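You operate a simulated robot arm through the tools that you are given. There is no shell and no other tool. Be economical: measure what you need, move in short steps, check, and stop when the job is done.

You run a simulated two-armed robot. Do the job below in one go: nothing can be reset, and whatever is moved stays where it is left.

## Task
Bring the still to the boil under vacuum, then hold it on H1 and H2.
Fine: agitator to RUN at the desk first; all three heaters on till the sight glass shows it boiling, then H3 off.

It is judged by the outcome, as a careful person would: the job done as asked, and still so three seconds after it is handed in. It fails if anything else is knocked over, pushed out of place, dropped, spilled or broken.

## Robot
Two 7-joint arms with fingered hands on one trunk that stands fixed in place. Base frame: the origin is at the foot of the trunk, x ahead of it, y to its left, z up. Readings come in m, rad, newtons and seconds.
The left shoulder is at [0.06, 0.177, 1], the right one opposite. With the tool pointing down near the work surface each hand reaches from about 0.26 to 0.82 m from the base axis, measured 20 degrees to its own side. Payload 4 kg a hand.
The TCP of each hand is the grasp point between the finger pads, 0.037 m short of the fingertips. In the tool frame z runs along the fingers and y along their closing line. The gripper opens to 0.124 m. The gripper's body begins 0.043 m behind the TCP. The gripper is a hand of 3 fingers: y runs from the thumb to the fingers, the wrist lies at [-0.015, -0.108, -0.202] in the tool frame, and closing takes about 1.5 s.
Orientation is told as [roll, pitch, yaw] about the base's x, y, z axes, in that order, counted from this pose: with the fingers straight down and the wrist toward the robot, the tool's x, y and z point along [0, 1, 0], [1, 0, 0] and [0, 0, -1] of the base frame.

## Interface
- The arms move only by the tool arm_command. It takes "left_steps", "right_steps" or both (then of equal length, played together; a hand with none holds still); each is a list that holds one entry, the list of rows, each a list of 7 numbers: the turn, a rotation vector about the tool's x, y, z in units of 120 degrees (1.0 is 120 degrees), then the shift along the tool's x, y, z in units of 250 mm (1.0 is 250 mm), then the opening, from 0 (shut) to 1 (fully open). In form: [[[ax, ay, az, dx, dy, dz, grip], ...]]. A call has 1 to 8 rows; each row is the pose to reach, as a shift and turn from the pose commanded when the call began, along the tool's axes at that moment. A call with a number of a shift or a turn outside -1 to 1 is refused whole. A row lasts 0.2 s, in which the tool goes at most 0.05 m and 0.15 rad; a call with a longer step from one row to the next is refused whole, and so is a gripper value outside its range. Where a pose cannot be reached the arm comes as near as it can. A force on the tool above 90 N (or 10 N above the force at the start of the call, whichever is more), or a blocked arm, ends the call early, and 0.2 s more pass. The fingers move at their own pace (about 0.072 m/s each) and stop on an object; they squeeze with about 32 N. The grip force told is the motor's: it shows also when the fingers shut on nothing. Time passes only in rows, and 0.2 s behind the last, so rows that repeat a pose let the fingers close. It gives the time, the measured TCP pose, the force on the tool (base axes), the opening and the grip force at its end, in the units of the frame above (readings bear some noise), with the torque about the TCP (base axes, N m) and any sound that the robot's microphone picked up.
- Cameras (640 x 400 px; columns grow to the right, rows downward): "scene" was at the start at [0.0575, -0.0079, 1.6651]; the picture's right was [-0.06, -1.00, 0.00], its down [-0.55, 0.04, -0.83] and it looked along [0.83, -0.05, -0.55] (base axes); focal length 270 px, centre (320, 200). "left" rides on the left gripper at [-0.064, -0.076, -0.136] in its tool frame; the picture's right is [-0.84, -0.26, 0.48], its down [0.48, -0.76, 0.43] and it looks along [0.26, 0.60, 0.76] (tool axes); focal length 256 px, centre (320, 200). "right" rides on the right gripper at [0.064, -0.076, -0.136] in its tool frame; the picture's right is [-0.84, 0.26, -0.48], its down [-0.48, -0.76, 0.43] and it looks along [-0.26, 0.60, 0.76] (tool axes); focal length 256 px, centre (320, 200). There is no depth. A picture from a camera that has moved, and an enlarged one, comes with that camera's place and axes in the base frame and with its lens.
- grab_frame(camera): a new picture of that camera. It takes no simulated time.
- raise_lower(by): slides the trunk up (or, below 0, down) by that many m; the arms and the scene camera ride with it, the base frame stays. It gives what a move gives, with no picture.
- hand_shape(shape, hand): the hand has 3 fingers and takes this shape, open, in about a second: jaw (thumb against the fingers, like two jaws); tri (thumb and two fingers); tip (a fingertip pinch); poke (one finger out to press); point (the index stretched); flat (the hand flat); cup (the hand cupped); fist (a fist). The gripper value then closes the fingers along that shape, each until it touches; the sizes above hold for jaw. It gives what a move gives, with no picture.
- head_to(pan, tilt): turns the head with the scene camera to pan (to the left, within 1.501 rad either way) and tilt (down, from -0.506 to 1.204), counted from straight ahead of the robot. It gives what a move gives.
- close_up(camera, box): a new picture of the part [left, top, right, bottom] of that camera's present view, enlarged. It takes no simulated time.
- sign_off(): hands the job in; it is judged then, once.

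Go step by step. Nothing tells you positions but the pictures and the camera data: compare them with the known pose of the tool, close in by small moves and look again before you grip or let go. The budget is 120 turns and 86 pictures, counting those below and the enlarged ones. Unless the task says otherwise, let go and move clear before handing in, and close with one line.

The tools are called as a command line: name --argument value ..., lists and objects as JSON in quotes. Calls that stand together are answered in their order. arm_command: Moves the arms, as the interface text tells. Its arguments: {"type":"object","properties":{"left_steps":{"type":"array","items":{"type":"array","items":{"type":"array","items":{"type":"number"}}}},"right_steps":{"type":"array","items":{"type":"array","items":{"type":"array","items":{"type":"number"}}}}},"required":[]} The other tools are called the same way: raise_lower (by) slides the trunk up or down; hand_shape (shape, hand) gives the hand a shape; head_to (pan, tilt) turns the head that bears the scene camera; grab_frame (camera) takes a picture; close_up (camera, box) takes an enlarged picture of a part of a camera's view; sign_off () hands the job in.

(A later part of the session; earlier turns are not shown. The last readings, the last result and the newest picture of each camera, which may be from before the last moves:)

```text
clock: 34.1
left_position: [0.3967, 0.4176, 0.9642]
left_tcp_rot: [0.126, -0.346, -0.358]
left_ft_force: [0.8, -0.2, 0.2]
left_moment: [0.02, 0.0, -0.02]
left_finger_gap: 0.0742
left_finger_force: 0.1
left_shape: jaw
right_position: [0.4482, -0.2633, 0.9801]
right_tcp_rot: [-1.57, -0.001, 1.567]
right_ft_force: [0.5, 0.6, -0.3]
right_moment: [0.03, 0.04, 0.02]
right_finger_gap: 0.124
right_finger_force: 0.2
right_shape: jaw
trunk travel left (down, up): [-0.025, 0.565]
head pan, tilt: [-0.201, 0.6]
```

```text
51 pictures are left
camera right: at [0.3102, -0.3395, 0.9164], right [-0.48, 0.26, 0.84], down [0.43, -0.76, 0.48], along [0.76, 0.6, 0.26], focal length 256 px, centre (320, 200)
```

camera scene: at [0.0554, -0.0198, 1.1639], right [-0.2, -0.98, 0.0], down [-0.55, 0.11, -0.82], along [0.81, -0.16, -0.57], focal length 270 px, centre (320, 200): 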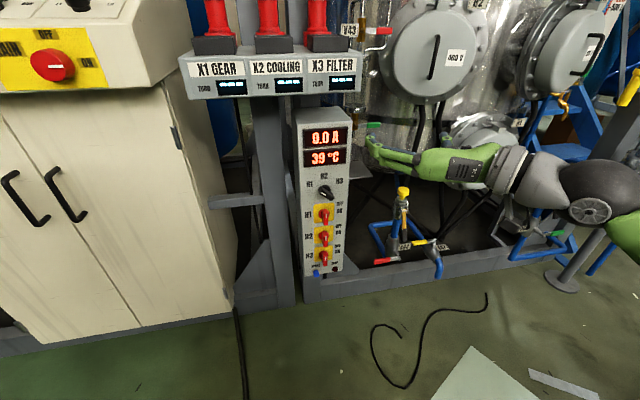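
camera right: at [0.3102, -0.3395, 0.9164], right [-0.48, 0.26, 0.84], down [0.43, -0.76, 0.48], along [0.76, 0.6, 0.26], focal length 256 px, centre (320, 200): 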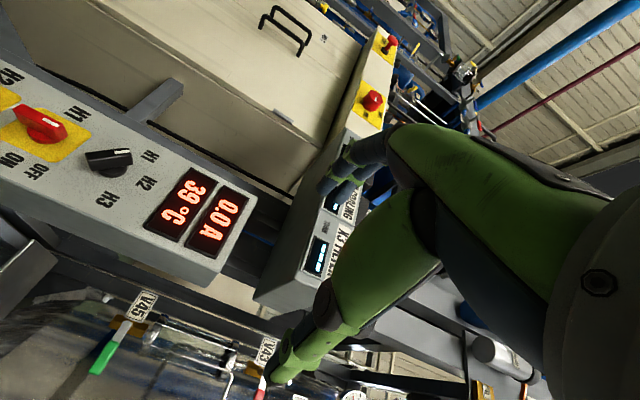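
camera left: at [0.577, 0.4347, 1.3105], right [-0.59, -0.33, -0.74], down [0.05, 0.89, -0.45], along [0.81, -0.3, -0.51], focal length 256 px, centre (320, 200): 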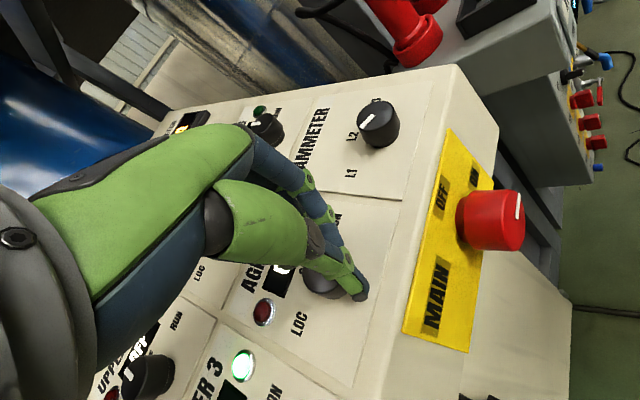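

The column is in view and H1's red handle is visible to the wrist camera. I lower the right hand to H1 level, staying about 10 cm off the face.

arm_command --right_steps '[[[0, 0, 0, 0.18, 0, 0, 1], [0, 0, 0, 0.36, 0, 0, 1], [0, 0, 0, 0.54, 0.0, 0, 1], [0, 0, 0, 0.72, 0.05, 0, 1], [0, 0, 0, 0.86, 0.15, 0.05, 1], [0, 0, 0, 0.98, 0.25, 0.1, 1]]]'

arm_command --right_steps '[[[0, 0, 0, 0.14, 0.05, 0.05, 1], [0, 0, 0, 0.28, 0.1, 0.1, 1], [0, 0, 0, 0.36, 0.13, 0.2, 1], [0, 0, 0, 0.36, 0.13, 0.2, 1]]]'

grab_frame --camera "right"

close_up --camera "scene" --box '[260, 160, 420, 300]'

```text
clock: 35.5
left_position: [0.3969, 0.4172, 0.9645]
left_tcp_rot: [0.127, -0.345, -0.358]
left_ft_force: [0.3, 1.0, 0.4]
left_moment: [0.04, -0.01, 0.0]
left_finger_gap: 0.0742
left_finger_force: 0.0
left_shape: jaw
right_position: [0.5205, -0.223, 0.7561]
right_tcp_rot: [-1.57, 0.0, 1.568]
right_ft_force: [-0.5, -0.8, 1.2]
right_moment: [-0.02, -0.02, 0.03]
right_finger_gap: 0.1237
right_finger_force: 0.0
right_shape: jaw
right hand out of reach, approached as far as the arm can: row 4, 5, 6
trunk travel left (down, up): [-0.025, 0.565]
head pan, tilt: [-0.201, 0.6]
```

```text
clock: 36.5
left_position: [0.3966, 0.4177, 0.9645]
left_tcp_rot: [0.125, -0.347, -0.357]
left_ft_force: [-0.3, -0.3, 0.9]
left_moment: [-0.02, -0.02, 0.02]
left_finger_gap: 0.074
left_finger_force: 0.1
left_shape: jaw
right_position: [0.572, -0.1899, 0.668]
right_tcp_rot: [-1.569, 0.0, 1.57]
right_ft_force: [0.4, 0.6, 0.2]
right_moment: [0.02, 0.0, -0.04]
right_finger_gap: 0.1243
right_finger_force: 0.1
right_shape: jaw
right hand out of reach, approached as far as the arm can: row 1
trunk travel left (down, up): [-0.025, 0.565]
head pan, tilt: [-0.201, 0.6]
```

```text
50 pictures are left
camera right: at [0.4346, -0.265, 0.6046], right [-0.48, 0.26, 0.84], down [0.43, -0.76, 0.48], along [0.76, 0.6, 0.25], focal length 256 px, centre (320, 200)
```

right: 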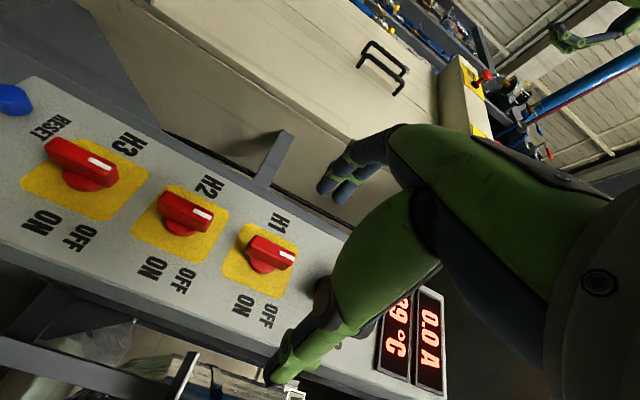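

```text
2.86 times, centred on (340, 230) of scene
camera zoom: at [0.0555, -0.0198, 1.1639], right [-0.2, -0.98, 0.0], down [-0.55, 0.11, -0.83], along [0.81, -0.16, -0.56], focal length 770 px, centre (263, 114)
```

zoom: 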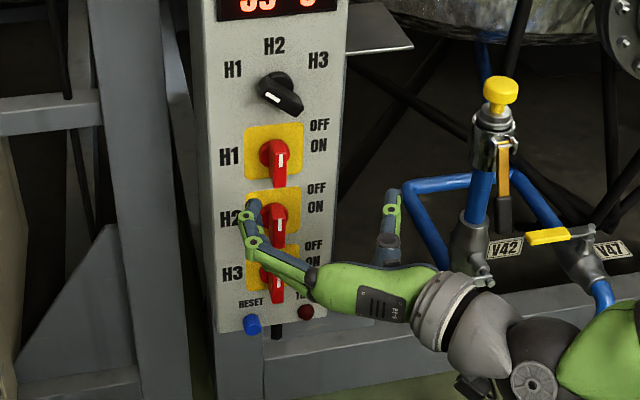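

The wrist camera shows each handle as a vertical bar with its mark up (OFF). I place H1 near (0.678, −0.162, 0.657), with about 0.085 m between switches. I align sideways and approach partway.

arm_command --right_steps '[[[0, 0, 0, 0.044, 0.06, 0.0, 0.8], [0, 0, 0, 0.044, 0.112, 0.0, 0.6], [0, 0, 0, 0.044, 0.112, 0.1, 0.6], [0, 0, 0, 0.044, 0.112, 0.2, 0.6]]]'

grab_frame --camera "right"

close_up --camera "scene" --box '[260, 160, 420, 300]'

```text
clock: 37.5
left_position: [0.3961, 0.4161, 0.9632]
left_tcp_rot: [0.126, -0.346, -0.357]
left_ft_force: [-0.1, 0.0, -0.8]
left_moment: [0.03, 0.02, -0.02]
left_finger_gap: 0.0741
left_finger_force: 0.1
left_shape: jaw
right_position: [0.6226, -0.161, 0.6579]
right_tcp_rot: [-1.571, -0.001, 1.568]
right_ft_force: [-0.7, 0.2, 0.6]
right_moment: [0.0, -0.03, 0.01]
right_finger_gap: 0.0749
right_finger_force: 0.0
right_shape: jaw
trunk travel left (down, up): [-0.025, 0.565]
head pan, tilt: [-0.201, 0.6]
```

```text
48 pictures are left
camera right: at [0.4858, -0.2369, 0.5938], right [-0.48, 0.26, 0.84], down [0.43, -0.76, 0.48], along [0.76, 0.6, 0.25], focal length 256 px, centre (320, 200)
```

right: 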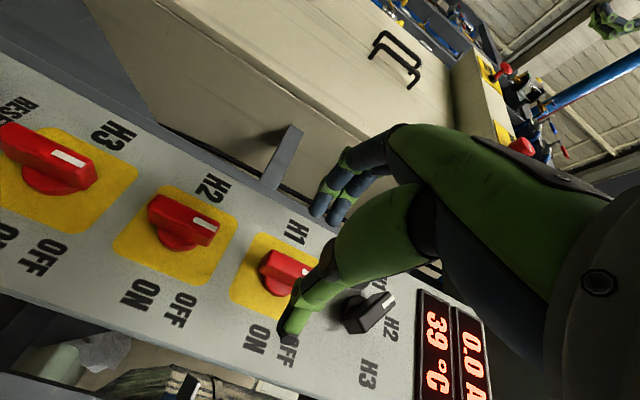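

```text
2.86 times, centred on (340, 230) of scene
camera zoom: at [0.0553, -0.0198, 1.164], right [-0.2, -0.98, 0.0], down [-0.55, 0.11, -0.83], along [0.81, -0.16, -0.56], focal length 770 px, centre (263, 114)
```

zoom: 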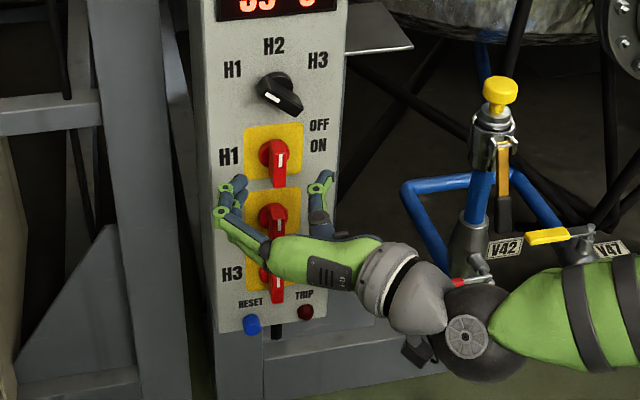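

arm_command --right_steps '[[[0, 0, 0, 0.032, 0, 0.04, 0.6], [0, 0, 0, 0.032, 0, 0.08, 0.6], [0, 0, 0, 0.032, 0, 0.12, 0.6], [0, 0, 0, 0.032, 0, 0.15, 0.6]]]'

grab_frame --camera "right"

close_up --camera "scene" --box '[290, 180, 370, 260]'

```text
clock: 38.5
left_position: [0.396, 0.4175, 0.9636]
left_tcp_rot: [0.126, -0.346, -0.357]
left_ft_force: [-0.5, 0.4, -0.2]
left_moment: [-0.02, -0.01, -0.04]
left_finger_gap: 0.0742
left_finger_force: 0.0
left_shape: jaw
right_position: [0.6622, -0.1625, 0.6494]
right_tcp_rot: [-1.57, -0.001, 1.571]
right_ft_force: [0.0, 0.2, -0.3]
right_moment: [-0.01, 0.05, 0.01]
right_finger_gap: 0.0748
right_finger_force: 0.1
right_shape: jaw
trunk travel left (down, up): [-0.025, 0.565]
head pan, tilt: [-0.201, 0.6]
```

```text
46 pictures are left
camera right: at [0.5238, -0.2369, 0.5856], right [-0.48, 0.26, 0.84], down [0.43, -0.76, 0.48], along [0.76, 0.6, 0.25], focal length 256 px, centre (320, 200)
```

right: 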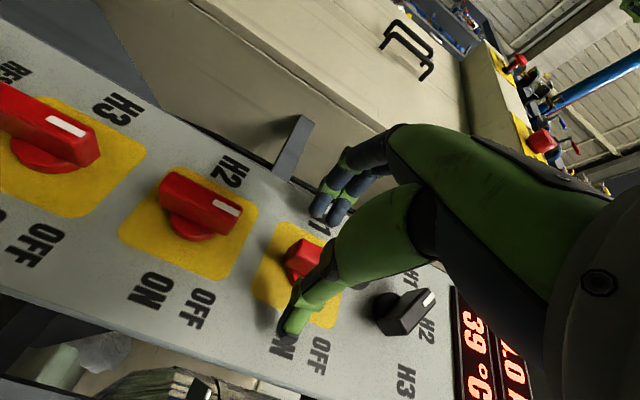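

```text
5.00 times, centred on (330, 220) of scene
camera zoom: at [0.0554, -0.0198, 1.164], right [-0.2, -0.98, 0.0], down [-0.55, 0.11, -0.83], along [0.81, -0.16, -0.56], focal length 1348 px, centre (270, 100)
```

zoom: 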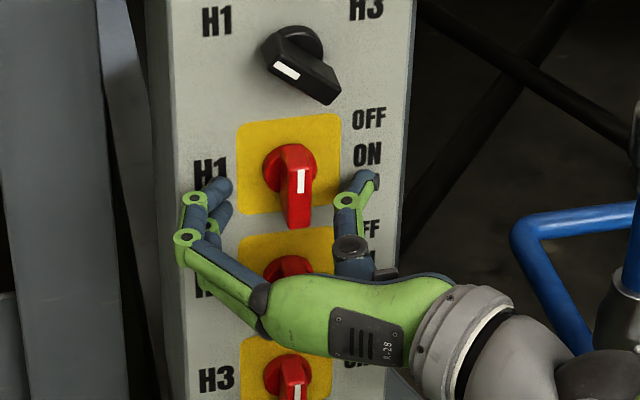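

Thumb and fingers bracket the H1 handle. Closing.

arm_command --right_steps '[[[0, 0, 0, 0, 0, 0, 0.4], [0, 0, 0, 0, 0, 0, 0.2], [0, 0, 0, 0, 0, 0, 0.05], [0, 0, 0, 0, 0, 0, 0], [0, 0, 0, 0, 0, 0, 0]]]'

close_up --camera "scene" --box '[290, 180, 370, 260]'

```text
clock: 39.7
left_position: [0.396, 0.4174, 0.9644]
left_tcp_rot: [0.127, -0.345, -0.359]
left_ft_force: [0.2, -0.6, 0.1]
left_moment: [-0.01, -0.02, 0.0]
left_finger_gap: 0.074
left_finger_force: 0.0
left_shape: jaw
right_position: [0.6606, -0.1618, 0.6492]
right_tcp_rot: [-1.57, -0.002, 1.57]
right_ft_force: [-5.5, -6.9, -1.4]
right_moment: [0.02, 0.04, 0.1]
right_finger_gap: 0.0201
right_finger_force: 32.2
right_shape: jaw
trunk travel left (down, up): [-0.025, 0.565]
head pan, tilt: [-0.201, 0.6]
```

```text
5.00 times, centred on (330, 220) of scene
camera zoom: at [0.0552, -0.0203, 1.164], right [-0.2, -0.98, 0.0], down [-0.55, 0.11, -0.83], along [0.81, -0.16, -0.56], focal length 1348 px, centre (270, 100)
```

zoom: 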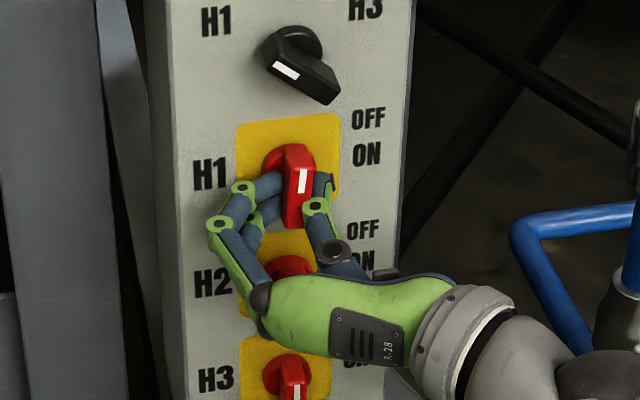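

Gripped at 20 mm. I turn clockwise, pivoting about the knob axis just above the TCP.

arm_command --right_steps '[[[0, 0, 0.07, -0.0003, 0.0047, 0, 0], [0, 0, 0.14, -0.0014, 0.0092, 0, 0], [0, 0, 0.21, -0.003, 0.0136, 0, 0], [0, 0, 0.28, -0.0053, 0.0177, 0, 0], [0, 0, 0.35, -0.0082, 0.0214, 0, 0], [0, 0, 0.42, -0.0116, 0.0247, 0, 0], [0, 0, 0.49, -0.0154, 0.0274, 0, 0], [0, 0, 0.56, -0.0196, 0.0295, 0, 0]]]'

close_up --camera "scene" --box '[270, 120, 390, 270]'

```text
clock: 41.5
left_position: [0.3977, 0.416, 0.9623]
left_tcp_rot: [0.125, -0.346, -0.356]
left_ft_force: [0.0, 0.6, -0.1]
left_moment: [-0.01, 0.01, 0.0]
left_finger_gap: 0.0742
left_finger_force: 0.0
left_shape: jaw
right_position: [0.6616, -0.1561, 0.6529]
right_tcp_rot: [-1.565, -1.178, 1.565]
right_ft_force: [-15.2, -11.9, -11.5]
right_moment: [0.08, -0.03, -0.17]
right_finger_gap: 0.0201
right_finger_force: 31.7
right_shape: jaw
trunk travel left (down, up): [-0.025, 0.565]
head pan, tilt: [-0.201, 0.6]
```

```text
2.67 times, centred on (330, 195) of scene
camera zoom: at [0.0553, -0.0206, 1.1639], right [-0.2, -0.98, 0.0], down [-0.55, 0.11, -0.82], along [0.81, -0.16, -0.57], focal length 719 px, centre (293, 213)
```

zoom: 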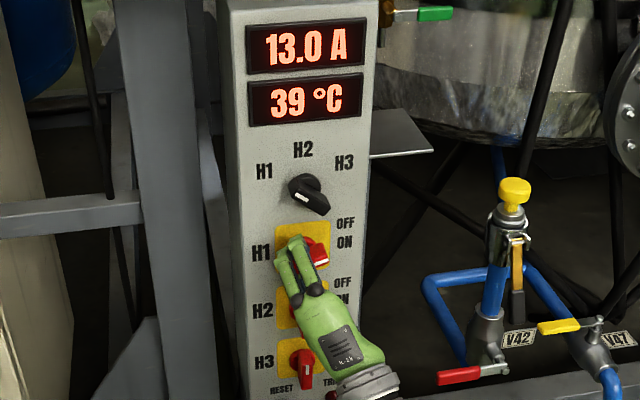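

The local ammeter reads 13.0 A on H1. I finish the last 23° of the turn.

arm_command --right_steps '[[[0, 0, 0.07, -0.001, 0.004, 0, 0], [0, 0, 0.14, -0.003, 0.008, 0, 0], [0, 0, 0.19, -0.005, 0.0115, 0, 0], [0, 0, 0.19, -0.005, 0.0115, 0, 0]]]'

close_up --camera "scene" --box '[270, 120, 390, 270]'

grab_frame --camera "right"

```text
clock: 42.5
left_position: [0.397, 0.4181, 0.9641]
left_tcp_rot: [0.126, -0.346, -0.358]
left_ft_force: [-0.9, 0.3, -0.2]
left_moment: [0.0, 0.01, 0.01]
left_finger_gap: 0.0741
left_finger_force: 0.1
left_shape: jaw
right_position: [0.6607, -0.154, 0.6558]
right_tcp_rot: [0.868, -1.568, -0.871]
right_ft_force: [-18.4, -8.4, -17.5]
right_moment: [-0.05, 0.03, -0.22]
right_finger_gap: 0.0204
right_finger_force: 31.9
right_shape: jaw
trunk travel left (down, up): [-0.025, 0.565]
head pan, tilt: [-0.201, 0.6]
```

```text
2.67 times, centred on (330, 195) of scene
camera zoom: at [0.0556, -0.0204, 1.1639], right [-0.2, -0.98, 0.0], down [-0.55, 0.11, -0.82], along [0.81, -0.16, -0.57], focal length 719 px, centre (293, 213)
```

zoom: 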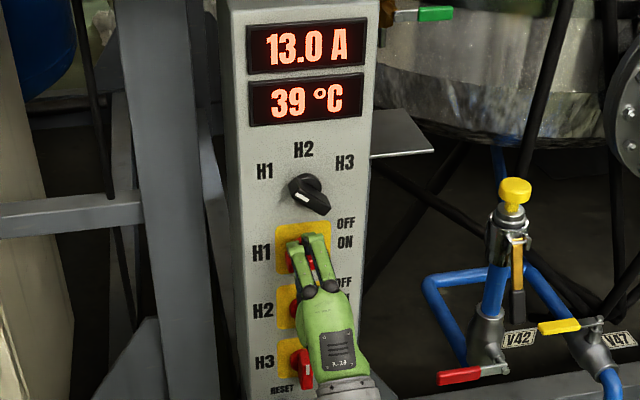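

```text
41 pictures are left
camera right: at [0.5239, -0.0897, 0.5804], right [-0.48, -0.84, 0.26], down [0.43, -0.48, -0.76], along [0.76, -0.26, 0.59], focal length 256 px, centre (320, 200)
```

right: 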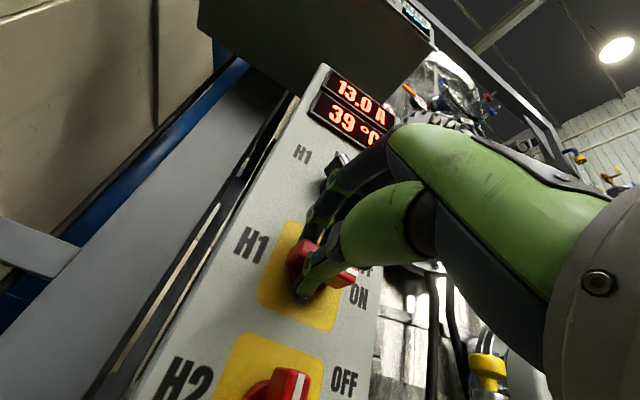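

H1 is horizontal at ON. I release it gently, back off, and turn the wrist back while dropping to H2 level.

arm_command --right_steps '[[[0, 0, 0, 0, 0, 0, 0.2], [0, 0, 0, 0, 0, 0, 0.36], [0, 0, 0, 0, 0, 0, 0.36], [0, 0, 0, 0, 0, -0.1, 0.36], [0, 0, 0, 0, 0, -0.24, 0.36], [0, 0, 0, 0, 0, -0.36, 0.36]]]'

arm_command --right_steps '[[[0, 0, -0.07, 0, -0.04, 0, 0.5], [0, 0, -0.14, 0, -0.08, 0, 0.6], [0, 0, -0.21, 0, -0.12, 0, 0.6], [0, 0, -0.28, 0, -0.16, 0, 0.6], [0, 0, -0.35, 0, -0.2, 0, 0.6], [0, 0, -0.42, 0, -0.24, 0, 0.6], [0, 0, -0.49, 0, -0.28, 0, 0.6], [0, 0, -0.56, 0, -0.31, 0, 0.6]]]'

arm_command --right_steps '[[[0, 0, -0.07, 0, 0, 0, 0.6], [0, 0, -0.14, 0, 0, 0, 0.6], [0, 0, -0.19, 0, 0, 0, 0.6], [0, 0, -0.19, 0, 0, 0, 0.6]]]'

grab_frame --camera "right"

close_up --camera "scene" --box '[270, 120, 390, 270]'

```text
clock: 43.9
left_position: [0.3972, 0.4171, 0.9634]
left_tcp_rot: [0.125, -0.347, -0.358]
left_ft_force: [0.7, -0.3, -0.1]
left_moment: [0.0, 0.01, 0.02]
left_finger_gap: 0.074
left_finger_force: 0.0
left_shape: jaw
right_position: [0.5711, -0.1549, 0.656]
right_tcp_rot: [0.541, -1.569, -0.541]
right_ft_force: [0.3, -0.1, -0.2]
right_moment: [-0.01, 0.05, 0.01]
right_finger_gap: 0.0447
right_finger_force: 0.1
right_shape: jaw
trunk travel left (down, up): [-0.025, 0.565]
head pan, tilt: [-0.201, 0.6]
```

```text
clock: 45.7
left_position: [0.397, 0.4174, 0.9632]
left_tcp_rot: [0.128, -0.346, -0.358]
left_ft_force: [-0.2, 0.1, 0.6]
left_moment: [-0.02, -0.01, -0.02]
left_finger_gap: 0.0739
left_finger_force: 0.1
left_shape: jaw
right_position: [0.571, -0.1545, 0.5782]
right_tcp_rot: [-1.569, -0.396, 1.571]
right_ft_force: [-0.4, 0.6, -0.4]
right_moment: [0.01, -0.02, -0.01]
right_finger_gap: 0.0738
right_finger_force: 0.0
right_shape: jaw
trunk travel left (down, up): [-0.025, 0.565]
head pan, tilt: [-0.201, 0.6]
```

```text
clock: 46.7
left_position: [0.3957, 0.4179, 0.9634]
left_tcp_rot: [0.127, -0.344, -0.36]
left_ft_force: [0.6, -0.7, 0.5]
left_moment: [0.02, -0.01, 0.0]
left_finger_gap: 0.0742
left_finger_force: 0.2
left_shape: jaw
right_position: [0.5706, -0.1544, 0.5808]
right_tcp_rot: [-1.567, -0.001, 1.571]
right_ft_force: [0.1, -0.4, 0.4]
right_moment: [-0.03, 0.01, -0.03]
right_finger_gap: 0.074
right_finger_force: 0.0
right_shape: jaw
trunk travel left (down, up): [-0.025, 0.565]
head pan, tilt: [-0.201, 0.6]
```

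```text
40 pictures are left
camera right: at [0.4339, -0.2293, 0.5165], right [-0.48, 0.26, 0.84], down [0.43, -0.76, 0.48], along [0.76, 0.6, 0.25], focal length 256 px, centre (320, 200)
```

right: 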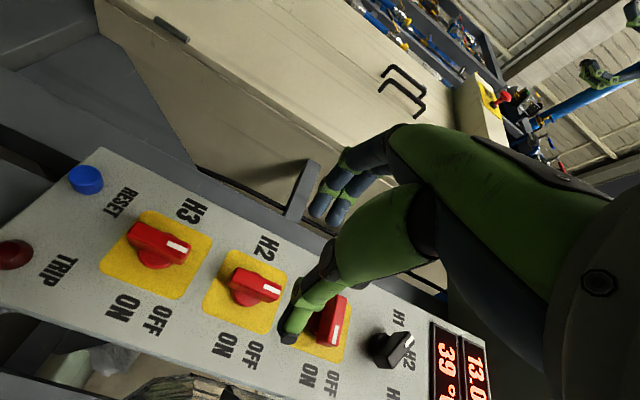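

```text
2.67 times, centred on (330, 195) of scene
camera zoom: at [0.0554, -0.0198, 1.164], right [-0.2, -0.98, 0.0], down [-0.55, 0.11, -0.83], along [0.81, -0.16, -0.56], focal length 719 px, centre (293, 213)
```

zoom: 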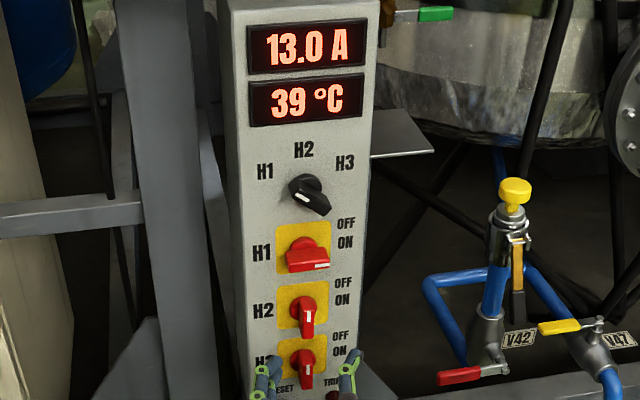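

H1 is on. I now take H2 near (0.68, −0.163, 0.572) and approach it the same way.

arm_command --right_steps '[[[0, 0, 0, 0.036, -0.034, 0.06, 0.6], [0, 0, 0, 0.036, -0.034, 0.16, 0.6], [0, 0, 0, 0.036, -0.034, 0.26, 0.6], [0, 0, 0, 0.036, -0.034, 0.32, 0.6], [0, 0, 0, 0.036, -0.034, 0.36, 0.6]]]'

close_up --camera "scene" --box '[290, 200, 370, 280]'

grab_frame --camera "right"

```text
clock: 47.9
left_position: [0.3979, 0.4174, 0.963]
left_tcp_rot: [0.127, -0.346, -0.357]
left_ft_force: [-0.1, 0.0, -0.2]
left_moment: [0.0, 0.04, 0.03]
left_finger_gap: 0.0741
left_finger_force: 0.0
left_shape: jaw
right_position: [0.6624, -0.1644, 0.5699]
right_tcp_rot: [-1.571, 0.001, 1.568]
right_ft_force: [-0.3, -0.5, -0.6]
right_moment: [0.0, -0.02, -0.01]
right_finger_gap: 0.0738
right_finger_force: 0.1
right_shape: jaw
trunk travel left (down, up): [-0.025, 0.565]
head pan, tilt: [-0.201, 0.6]
```

```text
5.00 times, centred on (330, 240) of scene
camera zoom: at [0.0554, -0.0199, 1.164], right [-0.2, -0.98, 0.0], down [-0.55, 0.11, -0.83], along [0.81, -0.16, -0.56], focal length 1348 px, centre (270, 0)
```

zoom: 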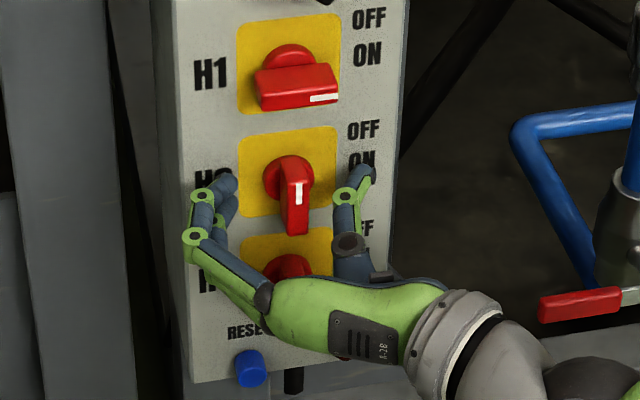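

```text
37 pictures are left
camera right: at [0.5249, -0.2389, 0.5067], right [-0.48, 0.26, 0.84], down [0.43, -0.76, 0.48], along [0.76, 0.6, 0.26], focal length 256 px, centre (320, 200)
```

right: 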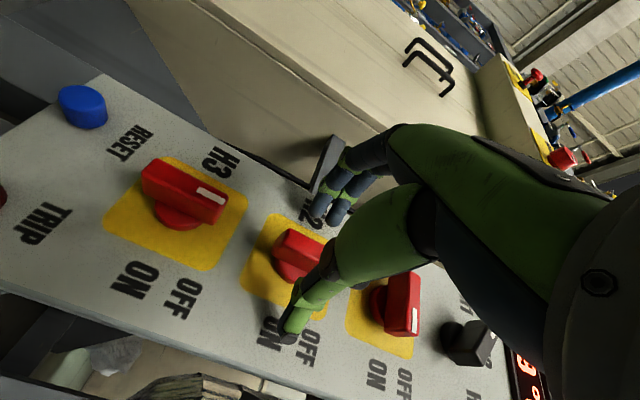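

Alignment looks as good as on H1. I close and then turn.

arm_command --right_steps '[[[0, 0, 0, 0, 0, 0, 0.4], [0, 0, 0, 0, 0, 0, 0.2], [0, 0, 0, 0, 0, 0, 0.05], [0, 0, 0, 0, 0, 0, 0], [0, 0, 0, 0, 0, 0, 0]]]'

arm_command --right_steps '[[[0, 0, 0.07, 0, 0.001, 0, 0], [0, 0, 0.14, 0, 0.002, 0, 0], [0, 0, 0.21, 0, 0.003, 0, 0], [0, 0, 0.28, -0.001, 0.004, 0, 0], [0, 0, 0.35, -0.002, 0.005, 0, 0], [0, 0, 0.42, -0.003, 0.006, 0, 0], [0, 0, 0.49, -0.004, 0.007, 0, 0], [0, 0, 0.56, -0.005, 0.008, 0, 0]]]'

arm_command --right_steps '[[[0, 0, 0.07, 0, 0, 0, 0], [0, 0, 0.14, 0, 0, 0, 0], [0, 0, 0.19, 0, 0, 0, 0], [0, 0, 0.19, 0, 0, 0, 0]]]'

close_up --camera "scene" --box '[270, 120, 390, 270]'

```text
clock: 49.1
left_position: [0.3967, 0.4159, 0.9641]
left_tcp_rot: [0.126, -0.345, -0.359]
left_ft_force: [0.8, 0.6, -0.1]
left_moment: [0.0, -0.02, 0.03]
left_finger_gap: 0.0742
left_finger_force: 0.0
left_shape: jaw
right_position: [0.6605, -0.164, 0.5701]
right_tcp_rot: [-1.572, -0.002, 1.569]
right_ft_force: [-8.6, -7.6, -0.9]
right_moment: [-0.02, 0.03, 0.11]
right_finger_gap: 0.0211
right_finger_force: 31.9
right_shape: jaw
trunk travel left (down, up): [-0.025, 0.565]
head pan, tilt: [-0.201, 0.6]
```

```text
clock: 50.9
left_position: [0.3972, 0.4152, 0.9638]
left_tcp_rot: [0.128, -0.345, -0.359]
left_ft_force: [-0.8, 0.4, -0.5]
left_moment: [-0.02, -0.02, -0.03]
left_finger_gap: 0.0741
left_finger_force: 0.0
left_shape: jaw
right_position: [0.6619, -0.1629, 0.5682]
right_tcp_rot: [-1.56, -1.177, 1.557]
right_ft_force: [-23.5, -22.5, -23.6]
right_moment: [-0.09, 0.3, -0.46]
right_finger_gap: 0.0219
right_finger_force: 31.4
right_shape: jaw
trunk travel left (down, up): [-0.025, 0.565]
head pan, tilt: [-0.201, 0.6]
```

```text
clock: 51.9
left_position: [0.397, 0.4174, 0.9634]
left_tcp_rot: [0.127, -0.344, -0.356]
left_ft_force: [-0.4, 0.1, -0.5]
left_moment: [0.01, -0.02, 0.0]
left_finger_gap: 0.0741
left_finger_force: 0.0
left_shape: jaw
right_position: [0.6625, -0.1631, 0.5701]
right_tcp_rot: [0.1, -1.564, -0.098]
right_ft_force: [-7.5, -7.3, -30.1]
right_moment: [-0.09, 0.42, -0.11]
right_finger_gap: 0.0221
right_finger_force: 31.6
right_shape: jaw
right hand out of reach, approached as far as the arm can: row 3, 4
trunk travel left (down, up): [-0.025, 0.565]
head pan, tilt: [-0.201, 0.6]
```

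```text
2.67 times, centred on (330, 195) of scene
camera zoom: at [0.0572, -0.0203, 1.1638], right [-0.2, -0.98, 0.0], down [-0.55, 0.11, -0.82], along [0.81, -0.16, -0.57], focal length 719 px, centre (293, 213)
```

zoom: 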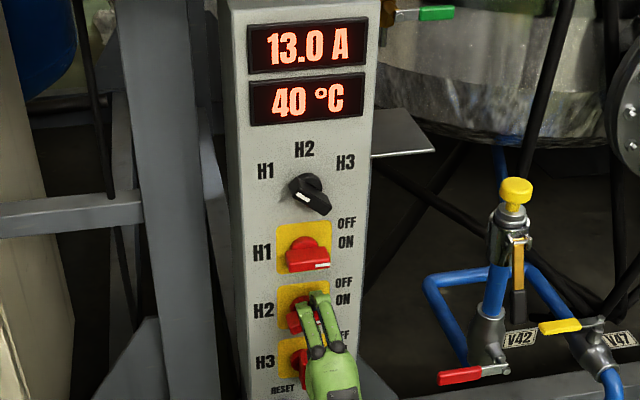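

Temperature is already 40 °C and H2 is turned, but the arm is at its reach limit here. I release, back off, roll the wrist back, and check H2. H3 is lower, so I will push its handle round with closed fingers.

arm_command --right_steps '[[[0, 0, 0, 0, 0, 0, 0.2], [0, 0, 0, 0, 0, 0, 0.36], [0, 0, 0, 0, 0, 0, 0.36], [0, 0, 0, 0, 0, -0.1, 0.36], [0, 0, 0, 0, 0, -0.24, 0.36], [0, 0, 0, 0, 0, -0.36, 0.36]]]'

arm_command --right_steps '[[[0, 0, -0.07, 0, 0, 0, 0.36], [0, 0, -0.14, 0, 0, 0, 0.36], [0, 0, -0.21, 0, 0, 0, 0.3], [0, 0, -0.28, 0, 0, 0, 0.2], [0, 0, -0.35, 0, 0, 0, 0.1], [0, 0, -0.42, 0, 0, 0, 0], [0, 0, -0.49, 0, 0, 0, 0], [0, 0, -0.56, 0, 0, 0, 0]]]'

arm_command --right_steps '[[[0, 0, -0.07, 0, 0, 0, 0], [0, 0, -0.14, 0, 0, 0, 0], [0, 0, -0.19, 0, 0, 0, 0]]]'

raise_lower --by -0.024

grab_frame --camera "right"

close_up --camera "scene" --box '[270, 120, 390, 290]'

```text
clock: 53.3
left_position: [0.397, 0.4181, 0.9637]
left_tcp_rot: [0.127, -0.346, -0.359]
left_ft_force: [0.8, 0.5, -0.3]
left_moment: [-0.02, -0.02, 0.02]
left_finger_gap: 0.0741
left_finger_force: 0.0
left_shape: jaw
right_position: [0.5691, -0.1636, 0.5715]
right_tcp_rot: [1.409, -1.568, -1.408]
right_ft_force: [0.7, -0.2, -0.4]
right_moment: [-0.03, 0.0, 0.01]
right_finger_gap: 0.0446
right_finger_force: 0.0
right_shape: jaw
trunk travel left (down, up): [-0.025, 0.565]
head pan, tilt: [-0.201, 0.6]
```

```text
clock: 55.1
left_position: [0.396, 0.4171, 0.9643]
left_tcp_rot: [0.125, -0.344, -0.358]
left_ft_force: [-0.9, 0.7, 0.5]
left_moment: [0.0, 0.0, 0.01]
left_finger_gap: 0.0743
left_finger_force: 0.0
left_shape: jaw
right_position: [0.5701, -0.1619, 0.5715]
right_tcp_rot: [-1.568, -0.398, 1.568]
right_ft_force: [0.2, -0.6, -0.6]
right_moment: [-0.05, 0.02, 0.01]
right_finger_gap: 0.0
right_finger_force: 31.9
right_shape: jaw
trunk travel left (down, up): [-0.025, 0.565]
head pan, tilt: [-0.201, 0.6]
```

```text
clock: 55.9
left_position: [0.3968, 0.4176, 0.9645]
left_tcp_rot: [0.125, -0.347, -0.358]
left_ft_force: [-0.3, 0.0, 0.4]
left_moment: [-0.02, 0.01, 0.01]
left_finger_gap: 0.074
left_finger_force: 0.0
left_shape: jaw
right_position: [0.5701, -0.1634, 0.5721]
right_tcp_rot: [-1.569, -0.001, 1.569]
right_ft_force: [0.1, 0.4, -0.3]
right_moment: [0.01, -0.05, -0.02]
right_finger_gap: 0.0002
right_finger_force: 32.3
right_shape: jaw
trunk travel left (down, up): [-0.025, 0.565]
head pan, tilt: [-0.201, 0.6]
```

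```text
clock: 56.6
left_position: [0.3975, 0.4164, 0.9399]
left_tcp_rot: [0.127, -0.346, -0.358]
left_ft_force: [0.6, 0.6, -0.1]
left_moment: [0.01, 0.04, 0.03]
left_finger_gap: 0.0741
left_finger_force: 0.1
left_shape: jaw
right_position: [0.5705, -0.1643, 0.5486]
right_tcp_rot: [-1.571, 0.0, 1.569]
right_ft_force: [0.1, 0.3, -0.5]
right_moment: [0.02, 0.02, -0.03]
right_finger_gap: 0.0002
right_finger_force: 31.2
right_shape: jaw
trunk travel left (down, up): [-0.001, 0.589]
head pan, tilt: [-0.201, 0.6]
```

```text
35 pictures are left
camera right: at [0.4328, -0.2389, 0.4852], right [-0.48, 0.26, 0.84], down [0.43, -0.76, 0.48], along [0.76, 0.6, 0.26], focal length 256 px, centre (320, 200)
```

right: 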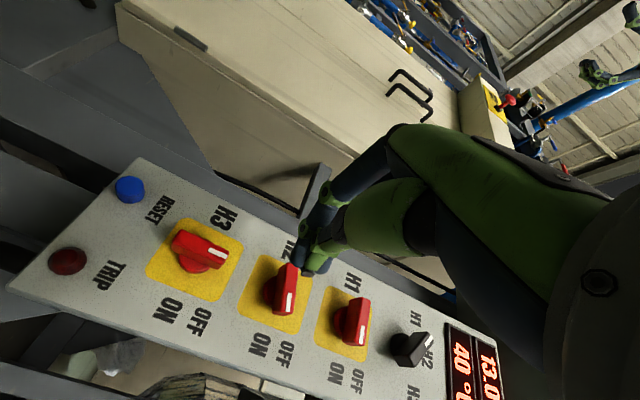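

```text
2.35 times, centred on (330, 205) of scene
camera zoom: at [0.0555, -0.0198, 1.14], right [-0.2, -0.98, 0.0], down [-0.55, 0.11, -0.83], along [0.81, -0.16, -0.56], focal length 634 px, centre (296, 188)
```

zoom: 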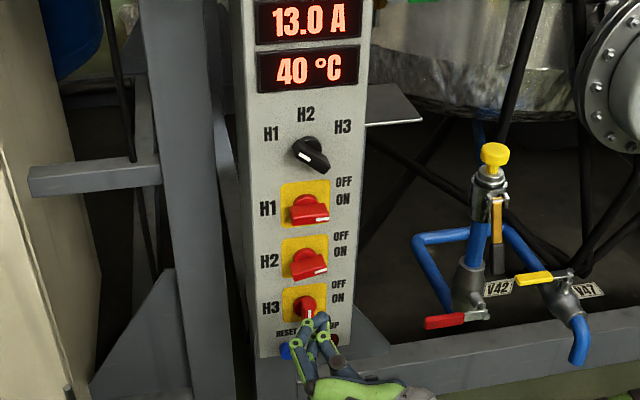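

H1 is fully ON and H2 points to ON though slightly short, so I'll nudge it later. I position the closed fingers just left of H3's upper end.

arm_command --right_steps '[[[0, 0, 0, 0.085, 0.08, 0, 0], [0, 0, 0, 0.17, 0.155, 0.0, 0], [0, 0, 0, 0.17, 0.155, 0.12, 0], [0, 0, 0, 0.17, 0.155, 0.24, 0], [0, 0, 0, 0.17, 0.155, 0.338, 0]]]'

close_up --camera "scene" --box '[290, 210, 370, 290]'

grab_frame --camera "right"

```text
clock: 57.8
left_position: [0.397, 0.4171, 0.9399]
left_tcp_rot: [0.126, -0.345, -0.357]
left_ft_force: [0.0, -0.5, 0.8]
left_moment: [-0.02, -0.02, 0.0]
left_finger_gap: 0.0742
left_finger_force: 0.1
left_shape: jaw
right_position: [0.6561, -0.1249, 0.5044]
right_tcp_rot: [-1.568, -0.001, 1.568]
right_ft_force: [-0.3, 0.9, -0.6]
right_moment: [0.0, 0.01, 0.01]
right_finger_gap: 0.0
right_finger_force: 32.0
right_shape: jaw
trunk travel left (down, up): [-0.001, 0.589]
head pan, tilt: [-0.201, 0.6]
```

```text
5.00 times, centred on (330, 250) of scene
camera zoom: at [0.0554, -0.0199, 1.14], right [-0.2, -0.98, 0.0], down [-0.55, 0.11, -0.83], along [0.81, -0.16, -0.56], focal length 1348 px, centre (270, -50)
```

zoom: 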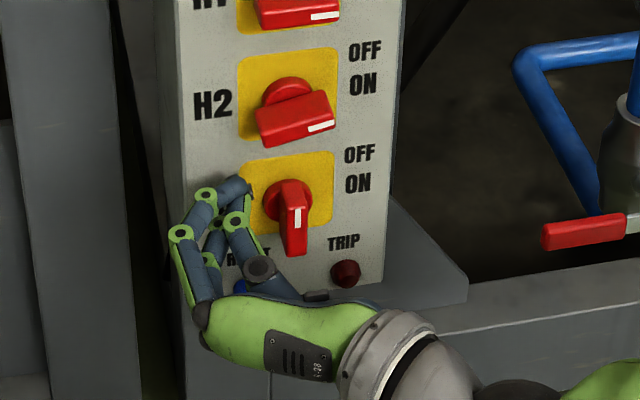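

```text
32 pictures are left
camera right: at [0.518, -0.2007, 0.442], right [-0.48, 0.26, 0.84], down [0.43, -0.76, 0.48], along [0.76, 0.6, 0.25], focal length 256 px, centre (320, 200)
```

right: 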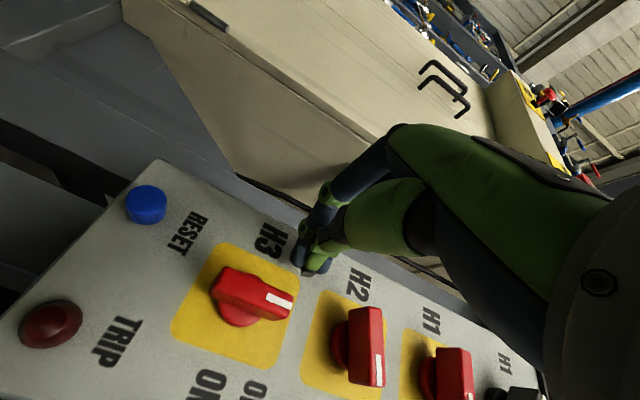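

The fingertips sit just left of H3's upper end. I sweep them right along a small arc to push the handle to horizontal.

arm_command --right_steps '[[[0, 0, 0, 0.044, 0, 0, 0], [0, 0, 0, 0.044, -0.048, 0, 0], [0, 0, 0, 0.02, -0.08, 0, 0], [0, 0, 0, 0, -0.1, 0, 0], [0, 0, 0, -0.016, -0.128, 0, 0], [0, 0, 0, -0.016, -0.172, 0, 0], [0, 0, 0, 0.004, -0.212, 0, 0], [0, 0, 0, 0.028, -0.22, 0, 0]]]'

close_up --camera "scene" --box '[290, 210, 370, 290]'

grab_frame --camera "right"

```text
clock: 59.6
left_position: [0.3963, 0.4176, 0.941]
left_tcp_rot: [0.126, -0.348, -0.357]
left_ft_force: [-0.4, -0.2, -0.5]
left_moment: [0.01, 0.03, -0.01]
left_finger_gap: 0.0741
left_finger_force: 0.2
left_shape: jaw
right_position: [0.6551, -0.1809, 0.4998]
right_tcp_rot: [-1.573, -0.001, 1.569]
right_ft_force: [-1.3, 0.5, 6.9]
right_moment: [0.08, -0.08, 0.07]
right_finger_gap: 0.0
right_finger_force: 31.9
right_shape: jaw
trunk travel left (down, up): [-0.001, 0.589]
head pan, tilt: [-0.201, 0.6]
```

```text
5.00 times, centred on (330, 250) of scene
camera zoom: at [0.0551, -0.0197, 1.1401], right [-0.2, -0.98, 0.0], down [-0.55, 0.11, -0.83], along [0.81, -0.16, -0.56], focal length 1348 px, centre (270, -50)
```

zoom: 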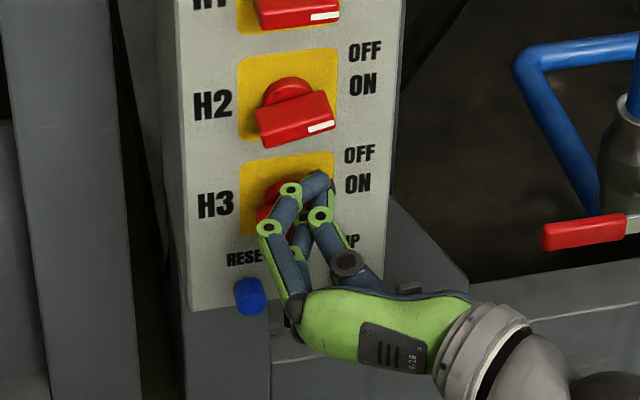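

```text
30 pictures are left
camera right: at [0.5173, -0.2563, 0.4362], right [-0.48, 0.26, 0.84], down [0.43, -0.76, 0.48], along [0.76, 0.6, 0.26], focal length 256 px, centre (320, 200)
```

right: 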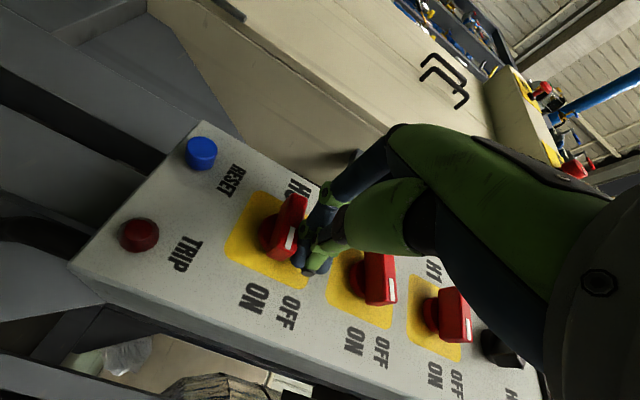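

H3 has turned nearly to horizontal. I press a few millimetres more, then back off and look.

arm_command --right_steps '[[[0, 0, 0, 0.015, 0, 0, 0], [0, 0, 0, 0.03, 0, 0, 0], [0, 0, 0, 0.035, 0.0, 0, 0], [0, 0, 0, -0.02, 0, 0, 0], [0, 0, 0, -0.02, 0, -0.15, 0], [0, 0, 0, -0.02, 0, -0.3, 0]]]'

close_up --camera "scene" --box '[290, 140, 370, 290]'

grab_frame --camera "right"

```text
clock: 61.0
left_position: [0.3967, 0.4175, 0.9403]
left_tcp_rot: [0.125, -0.346, -0.357]
left_ft_force: [0.8, 0.0, -0.5]
left_moment: [0.04, 0.03, 0.01]
left_finger_gap: 0.0743
left_finger_force: 0.0
left_shape: jaw
right_position: [0.5793, -0.1822, 0.5025]
right_tcp_rot: [-1.568, 0.002, 1.569]
right_ft_force: [1.2, -0.5, 0.1]
right_moment: [0.0, 0.0, -0.02]
right_finger_gap: 0.0003
right_finger_force: 31.8
right_shape: jaw
trunk travel left (down, up): [-0.001, 0.589]
head pan, tilt: [-0.201, 0.6]
```

```text
2.67 times, centred on (330, 215) of scene
camera zoom: at [0.0557, -0.0198, 1.1399], right [-0.2, -0.98, 0.0], down [-0.55, 0.11, -0.82], along [0.81, -0.16, -0.57], focal length 719 px, centre (293, 160)
```

zoom: 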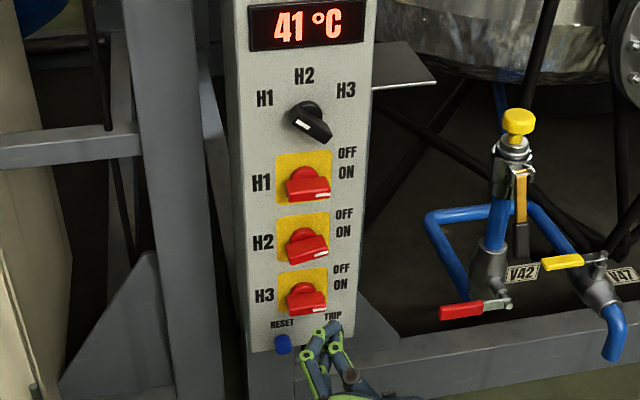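

```text
28 pictures are left
camera right: at [0.442, -0.256, 0.44], right [-0.48, 0.26, 0.84], down [0.44, -0.76, 0.48], along [0.76, 0.6, 0.25], focal length 256 px, centre (320, 200)
```

right: 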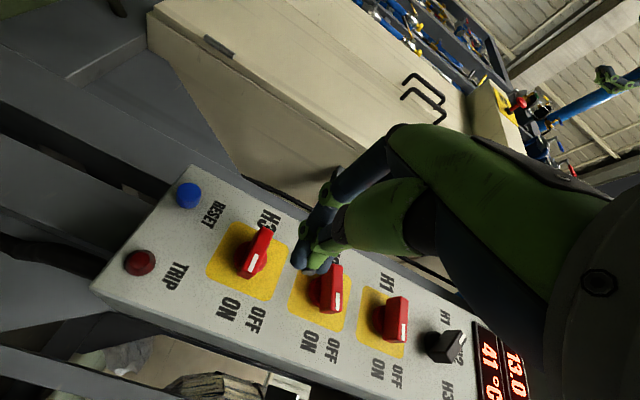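

H3 is horizontal. I nudge H2's right end down the last few degrees, then leave.

arm_command --right_steps '[[[0, 0, 0, -0.2, 0, 0, 0], [0, 0, 0, -0.414, 0, 0, 0], [0, 0, 0, -0.414, 0, 0.15, 0], [0, 0, 0, -0.414, 0, 0.304, 0], [0, 0, 0, -0.37, 0, 0.304, 0], [0, 0, 0, -0.33, 0, 0.304, 0], [0, 0, 0, -0.305, 0, 0.304, 0], [0, 0, 0, -0.36, 0, 0.304, 0]]]'

arm_command --right_steps '[[[0, 0, 0, -0.03, 0, 0, 0], [0, 0, 0, -0.03, 0, -0.15, 0], [0, 0, 0, -0.03, -0.1, -0.3, 0], [0, 0, 0, 0.0, -0.25, -0.4, 0]]]'

close_up --camera "scene" --box '[270, 120, 390, 290]'

```text
refused: row 2 steps farther than a row can; nothing moved
```

```text
clock: 62.0
left_position: [0.3966, 0.4177, 0.9404]
left_tcp_rot: [0.125, -0.345, -0.356]
left_ft_force: [0.4, 0.0, -0.7]
left_moment: [0.0, 0.01, 0.01]
left_finger_gap: 0.0741
left_finger_force: 0.0
left_shape: jaw
right_position: [0.4991, -0.2507, 0.4904]
right_tcp_rot: [-1.571, 0.001, 1.572]
right_ft_force: [0.2, 0.7, -0.6]
right_moment: [0.02, 0.01, 0.0]
right_finger_gap: 0.0
right_finger_force: 31.6
right_shape: jaw
right hand out of reach, approached as far as the arm can: row 3, 4
trunk travel left (down, up): [-0.001, 0.589]
head pan, tilt: [-0.201, 0.6]
```

```text
2.35 times, centred on (330, 205) of scene
camera zoom: at [0.0557, -0.0196, 1.14], right [-0.2, -0.98, 0.0], down [-0.55, 0.11, -0.82], along [0.81, -0.16, -0.57], focal length 634 px, centre (296, 188)
```

zoom: 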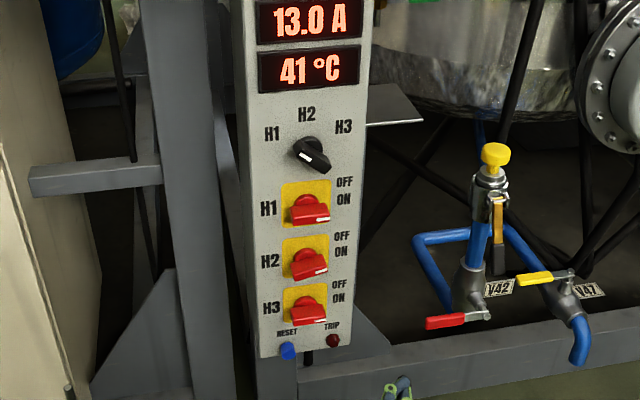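

All three are at ON. The H2 nudge was refused for step size, so I redo it in smaller steps.

arm_command --right_steps '[[[0, 0, 0, -0.14, 0.0, 0.0, 0], [0, 0, 0, -0.28, 0.08, 0.06, 0], [0, 0, 0, -0.4, 0.18, 0.15, 0], [0, 0, 0, -0.44, 0.276, 0.3, 0], [0, 0, 0, -0.44, 0.276, 0.3, 0]]]'

```text
clock: 63.2
left_position: [0.3965, 0.417, 0.9394]
left_tcp_rot: [0.126, -0.344, -0.357]
left_ft_force: [0.1, -0.3, 0.9]
left_moment: [-0.04, 0.0, 0.0]
left_finger_gap: 0.074
left_finger_force: 0.0
left_shape: jaw
right_position: [0.5781, -0.1838, 0.603]
right_tcp_rot: [-1.572, 0.002, 1.569]
right_ft_force: [1.1, 0.6, -0.3]
right_moment: [-0.02, -0.01, -0.03]
right_finger_gap: 0.0001
right_finger_force: 31.4
right_shape: jaw
right hand out of reach, approached as far as the arm can: row 1, 2, 3
trunk travel left (down, up): [-0.001, 0.589]
head pan, tilt: [-0.201, 0.6]
```

arm_command --right_steps '[[[0, 0, 0, -0.012, 0, 0.15, 0], [0, 0, 0, -0.012, 0, 0.3, 0], [0, 0, 0, 0.03, 0, 0.3, 0], [0, 0, 0, 0.06, 0, 0.3, 0], [0, 0, 0, 0.09, 0, 0.3, 0], [0, 0, 0, 0.02, 0, 0.3, 0], [0, 0, 0, 0.0, 0, 0.15, 0], [0, 0, 0, 0.0, 0, 0.0, 0]]]'

close_up --camera "scene" --box '[270, 120, 390, 290]'

```text
clock: 65.0
left_position: [0.3963, 0.4165, 0.9402]
left_tcp_rot: [0.126, -0.346, -0.358]
left_ft_force: [0.0, -0.2, -0.2]
left_moment: [0.0, -0.01, -0.01]
left_finger_gap: 0.0741
left_finger_force: 0.0
left_shape: jaw
right_position: [0.5747, -0.1848, 0.6031]
right_tcp_rot: [-1.568, 0.0, 1.572]
right_ft_force: [0.7, -0.4, 0.1]
right_moment: [0.0, 0.02, 0.03]
right_finger_gap: 0.0001
right_finger_force: 32.3
right_shape: jaw
trunk travel left (down, up): [-0.001, 0.589]
head pan, tilt: [-0.201, 0.6]
```

```text
2.35 times, centred on (330, 205) of scene
camera zoom: at [0.0557, -0.0198, 1.1399], right [-0.2, -0.98, 0.0], down [-0.55, 0.11, -0.82], along [0.81, -0.16, -0.57], focal length 634 px, centre (296, 188)
```

zoom: 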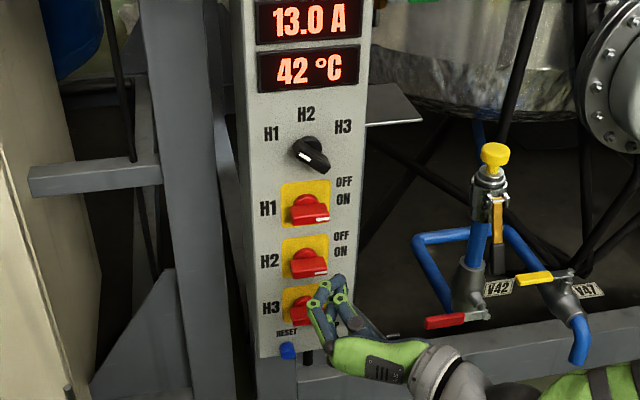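

All three heaters are ON and the temperature is climbing (42 °C). I stand the hand off H3, in line for the later OFF push, and turn the head to the sight glass.

arm_command --right_steps '[[[0, 0, 0, 0.1, 0.06, 0, 0], [0, 0, 0, 0.2, 0.12, 0, 0], [0, 0, 0, 0.3, 0.2, 0, 0], [0, 0, 0, 0.372, 0.2, 0, 0]]]'

head_to --pan -0.65 --tilt -0.35

grab_frame --camera "scene"

```text
clock: 66.0
left_position: [0.3967, 0.4175, 0.9397]
left_tcp_rot: [0.125, -0.344, -0.359]
left_ft_force: [0.2, -0.3, 0.1]
left_moment: [-0.01, -0.03, 0.0]
left_finger_gap: 0.0743
left_finger_force: 0.1
left_shape: jaw
right_position: [0.5762, -0.1331, 0.5087]
right_tcp_rot: [-1.57, -0.003, 1.569]
right_ft_force: [-0.7, 0.2, -0.6]
right_moment: [-0.02, -0.03, 0.0]
right_finger_gap: 0.0
right_finger_force: 31.8
right_shape: jaw
trunk travel left (down, up): [-0.001, 0.589]
head pan, tilt: [-0.201, 0.6]
```

```text
clock: 67.3
left_position: [0.3958, 0.4171, 0.9393]
left_tcp_rot: [0.125, -0.345, -0.358]
left_ft_force: [0.5, -0.1, -0.1]
left_moment: [-0.04, -0.01, -0.03]
left_finger_gap: 0.0743
left_finger_force: 0.1
left_shape: jaw
right_position: [0.5751, -0.1328, 0.5093]
right_tcp_rot: [-1.57, 0.0, 1.57]
right_ft_force: [0.5, 0.3, -0.5]
right_moment: [-0.01, 0.0, 0.01]
right_finger_gap: 0.0001
right_finger_force: 31.7
right_shape: jaw
trunk travel left (down, up): [-0.001, 0.589]
head pan, tilt: [-0.649, -0.351]
```

```text
25 pictures are left
camera scene: at [0.0294, -0.0481, 1.2245], right [-0.6, -0.8, 0.0], down [0.27, -0.21, -0.94], along [0.75, -0.57, 0.34], focal length 270 px, centre (320, 200)
```

scene: 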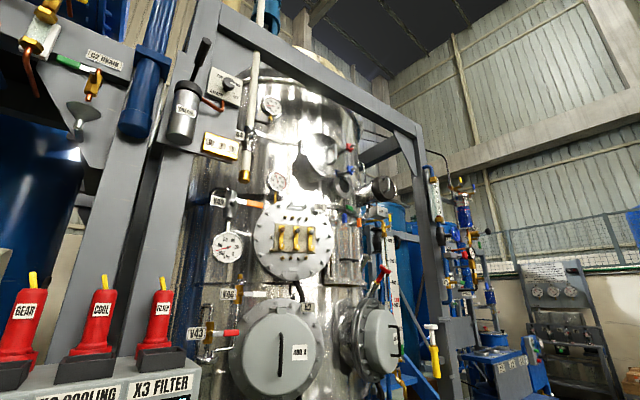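

close_up --camera "scene" --box '[290, 130, 410, 210]'

```text
5.00 times, centred on (350, 170) of scene
camera zoom: at [0.0294, -0.0481, 1.2245], right [-0.6, -0.8, 0.0], down [0.27, -0.21, -0.94], along [0.75, -0.57, 0.34], focal length 1348 px, centre (170, 350)
```

zoom: 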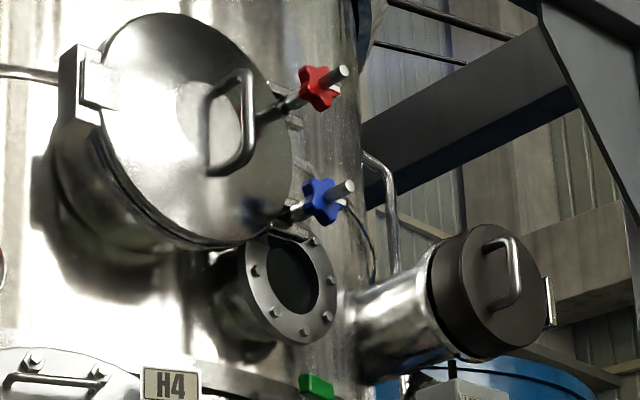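

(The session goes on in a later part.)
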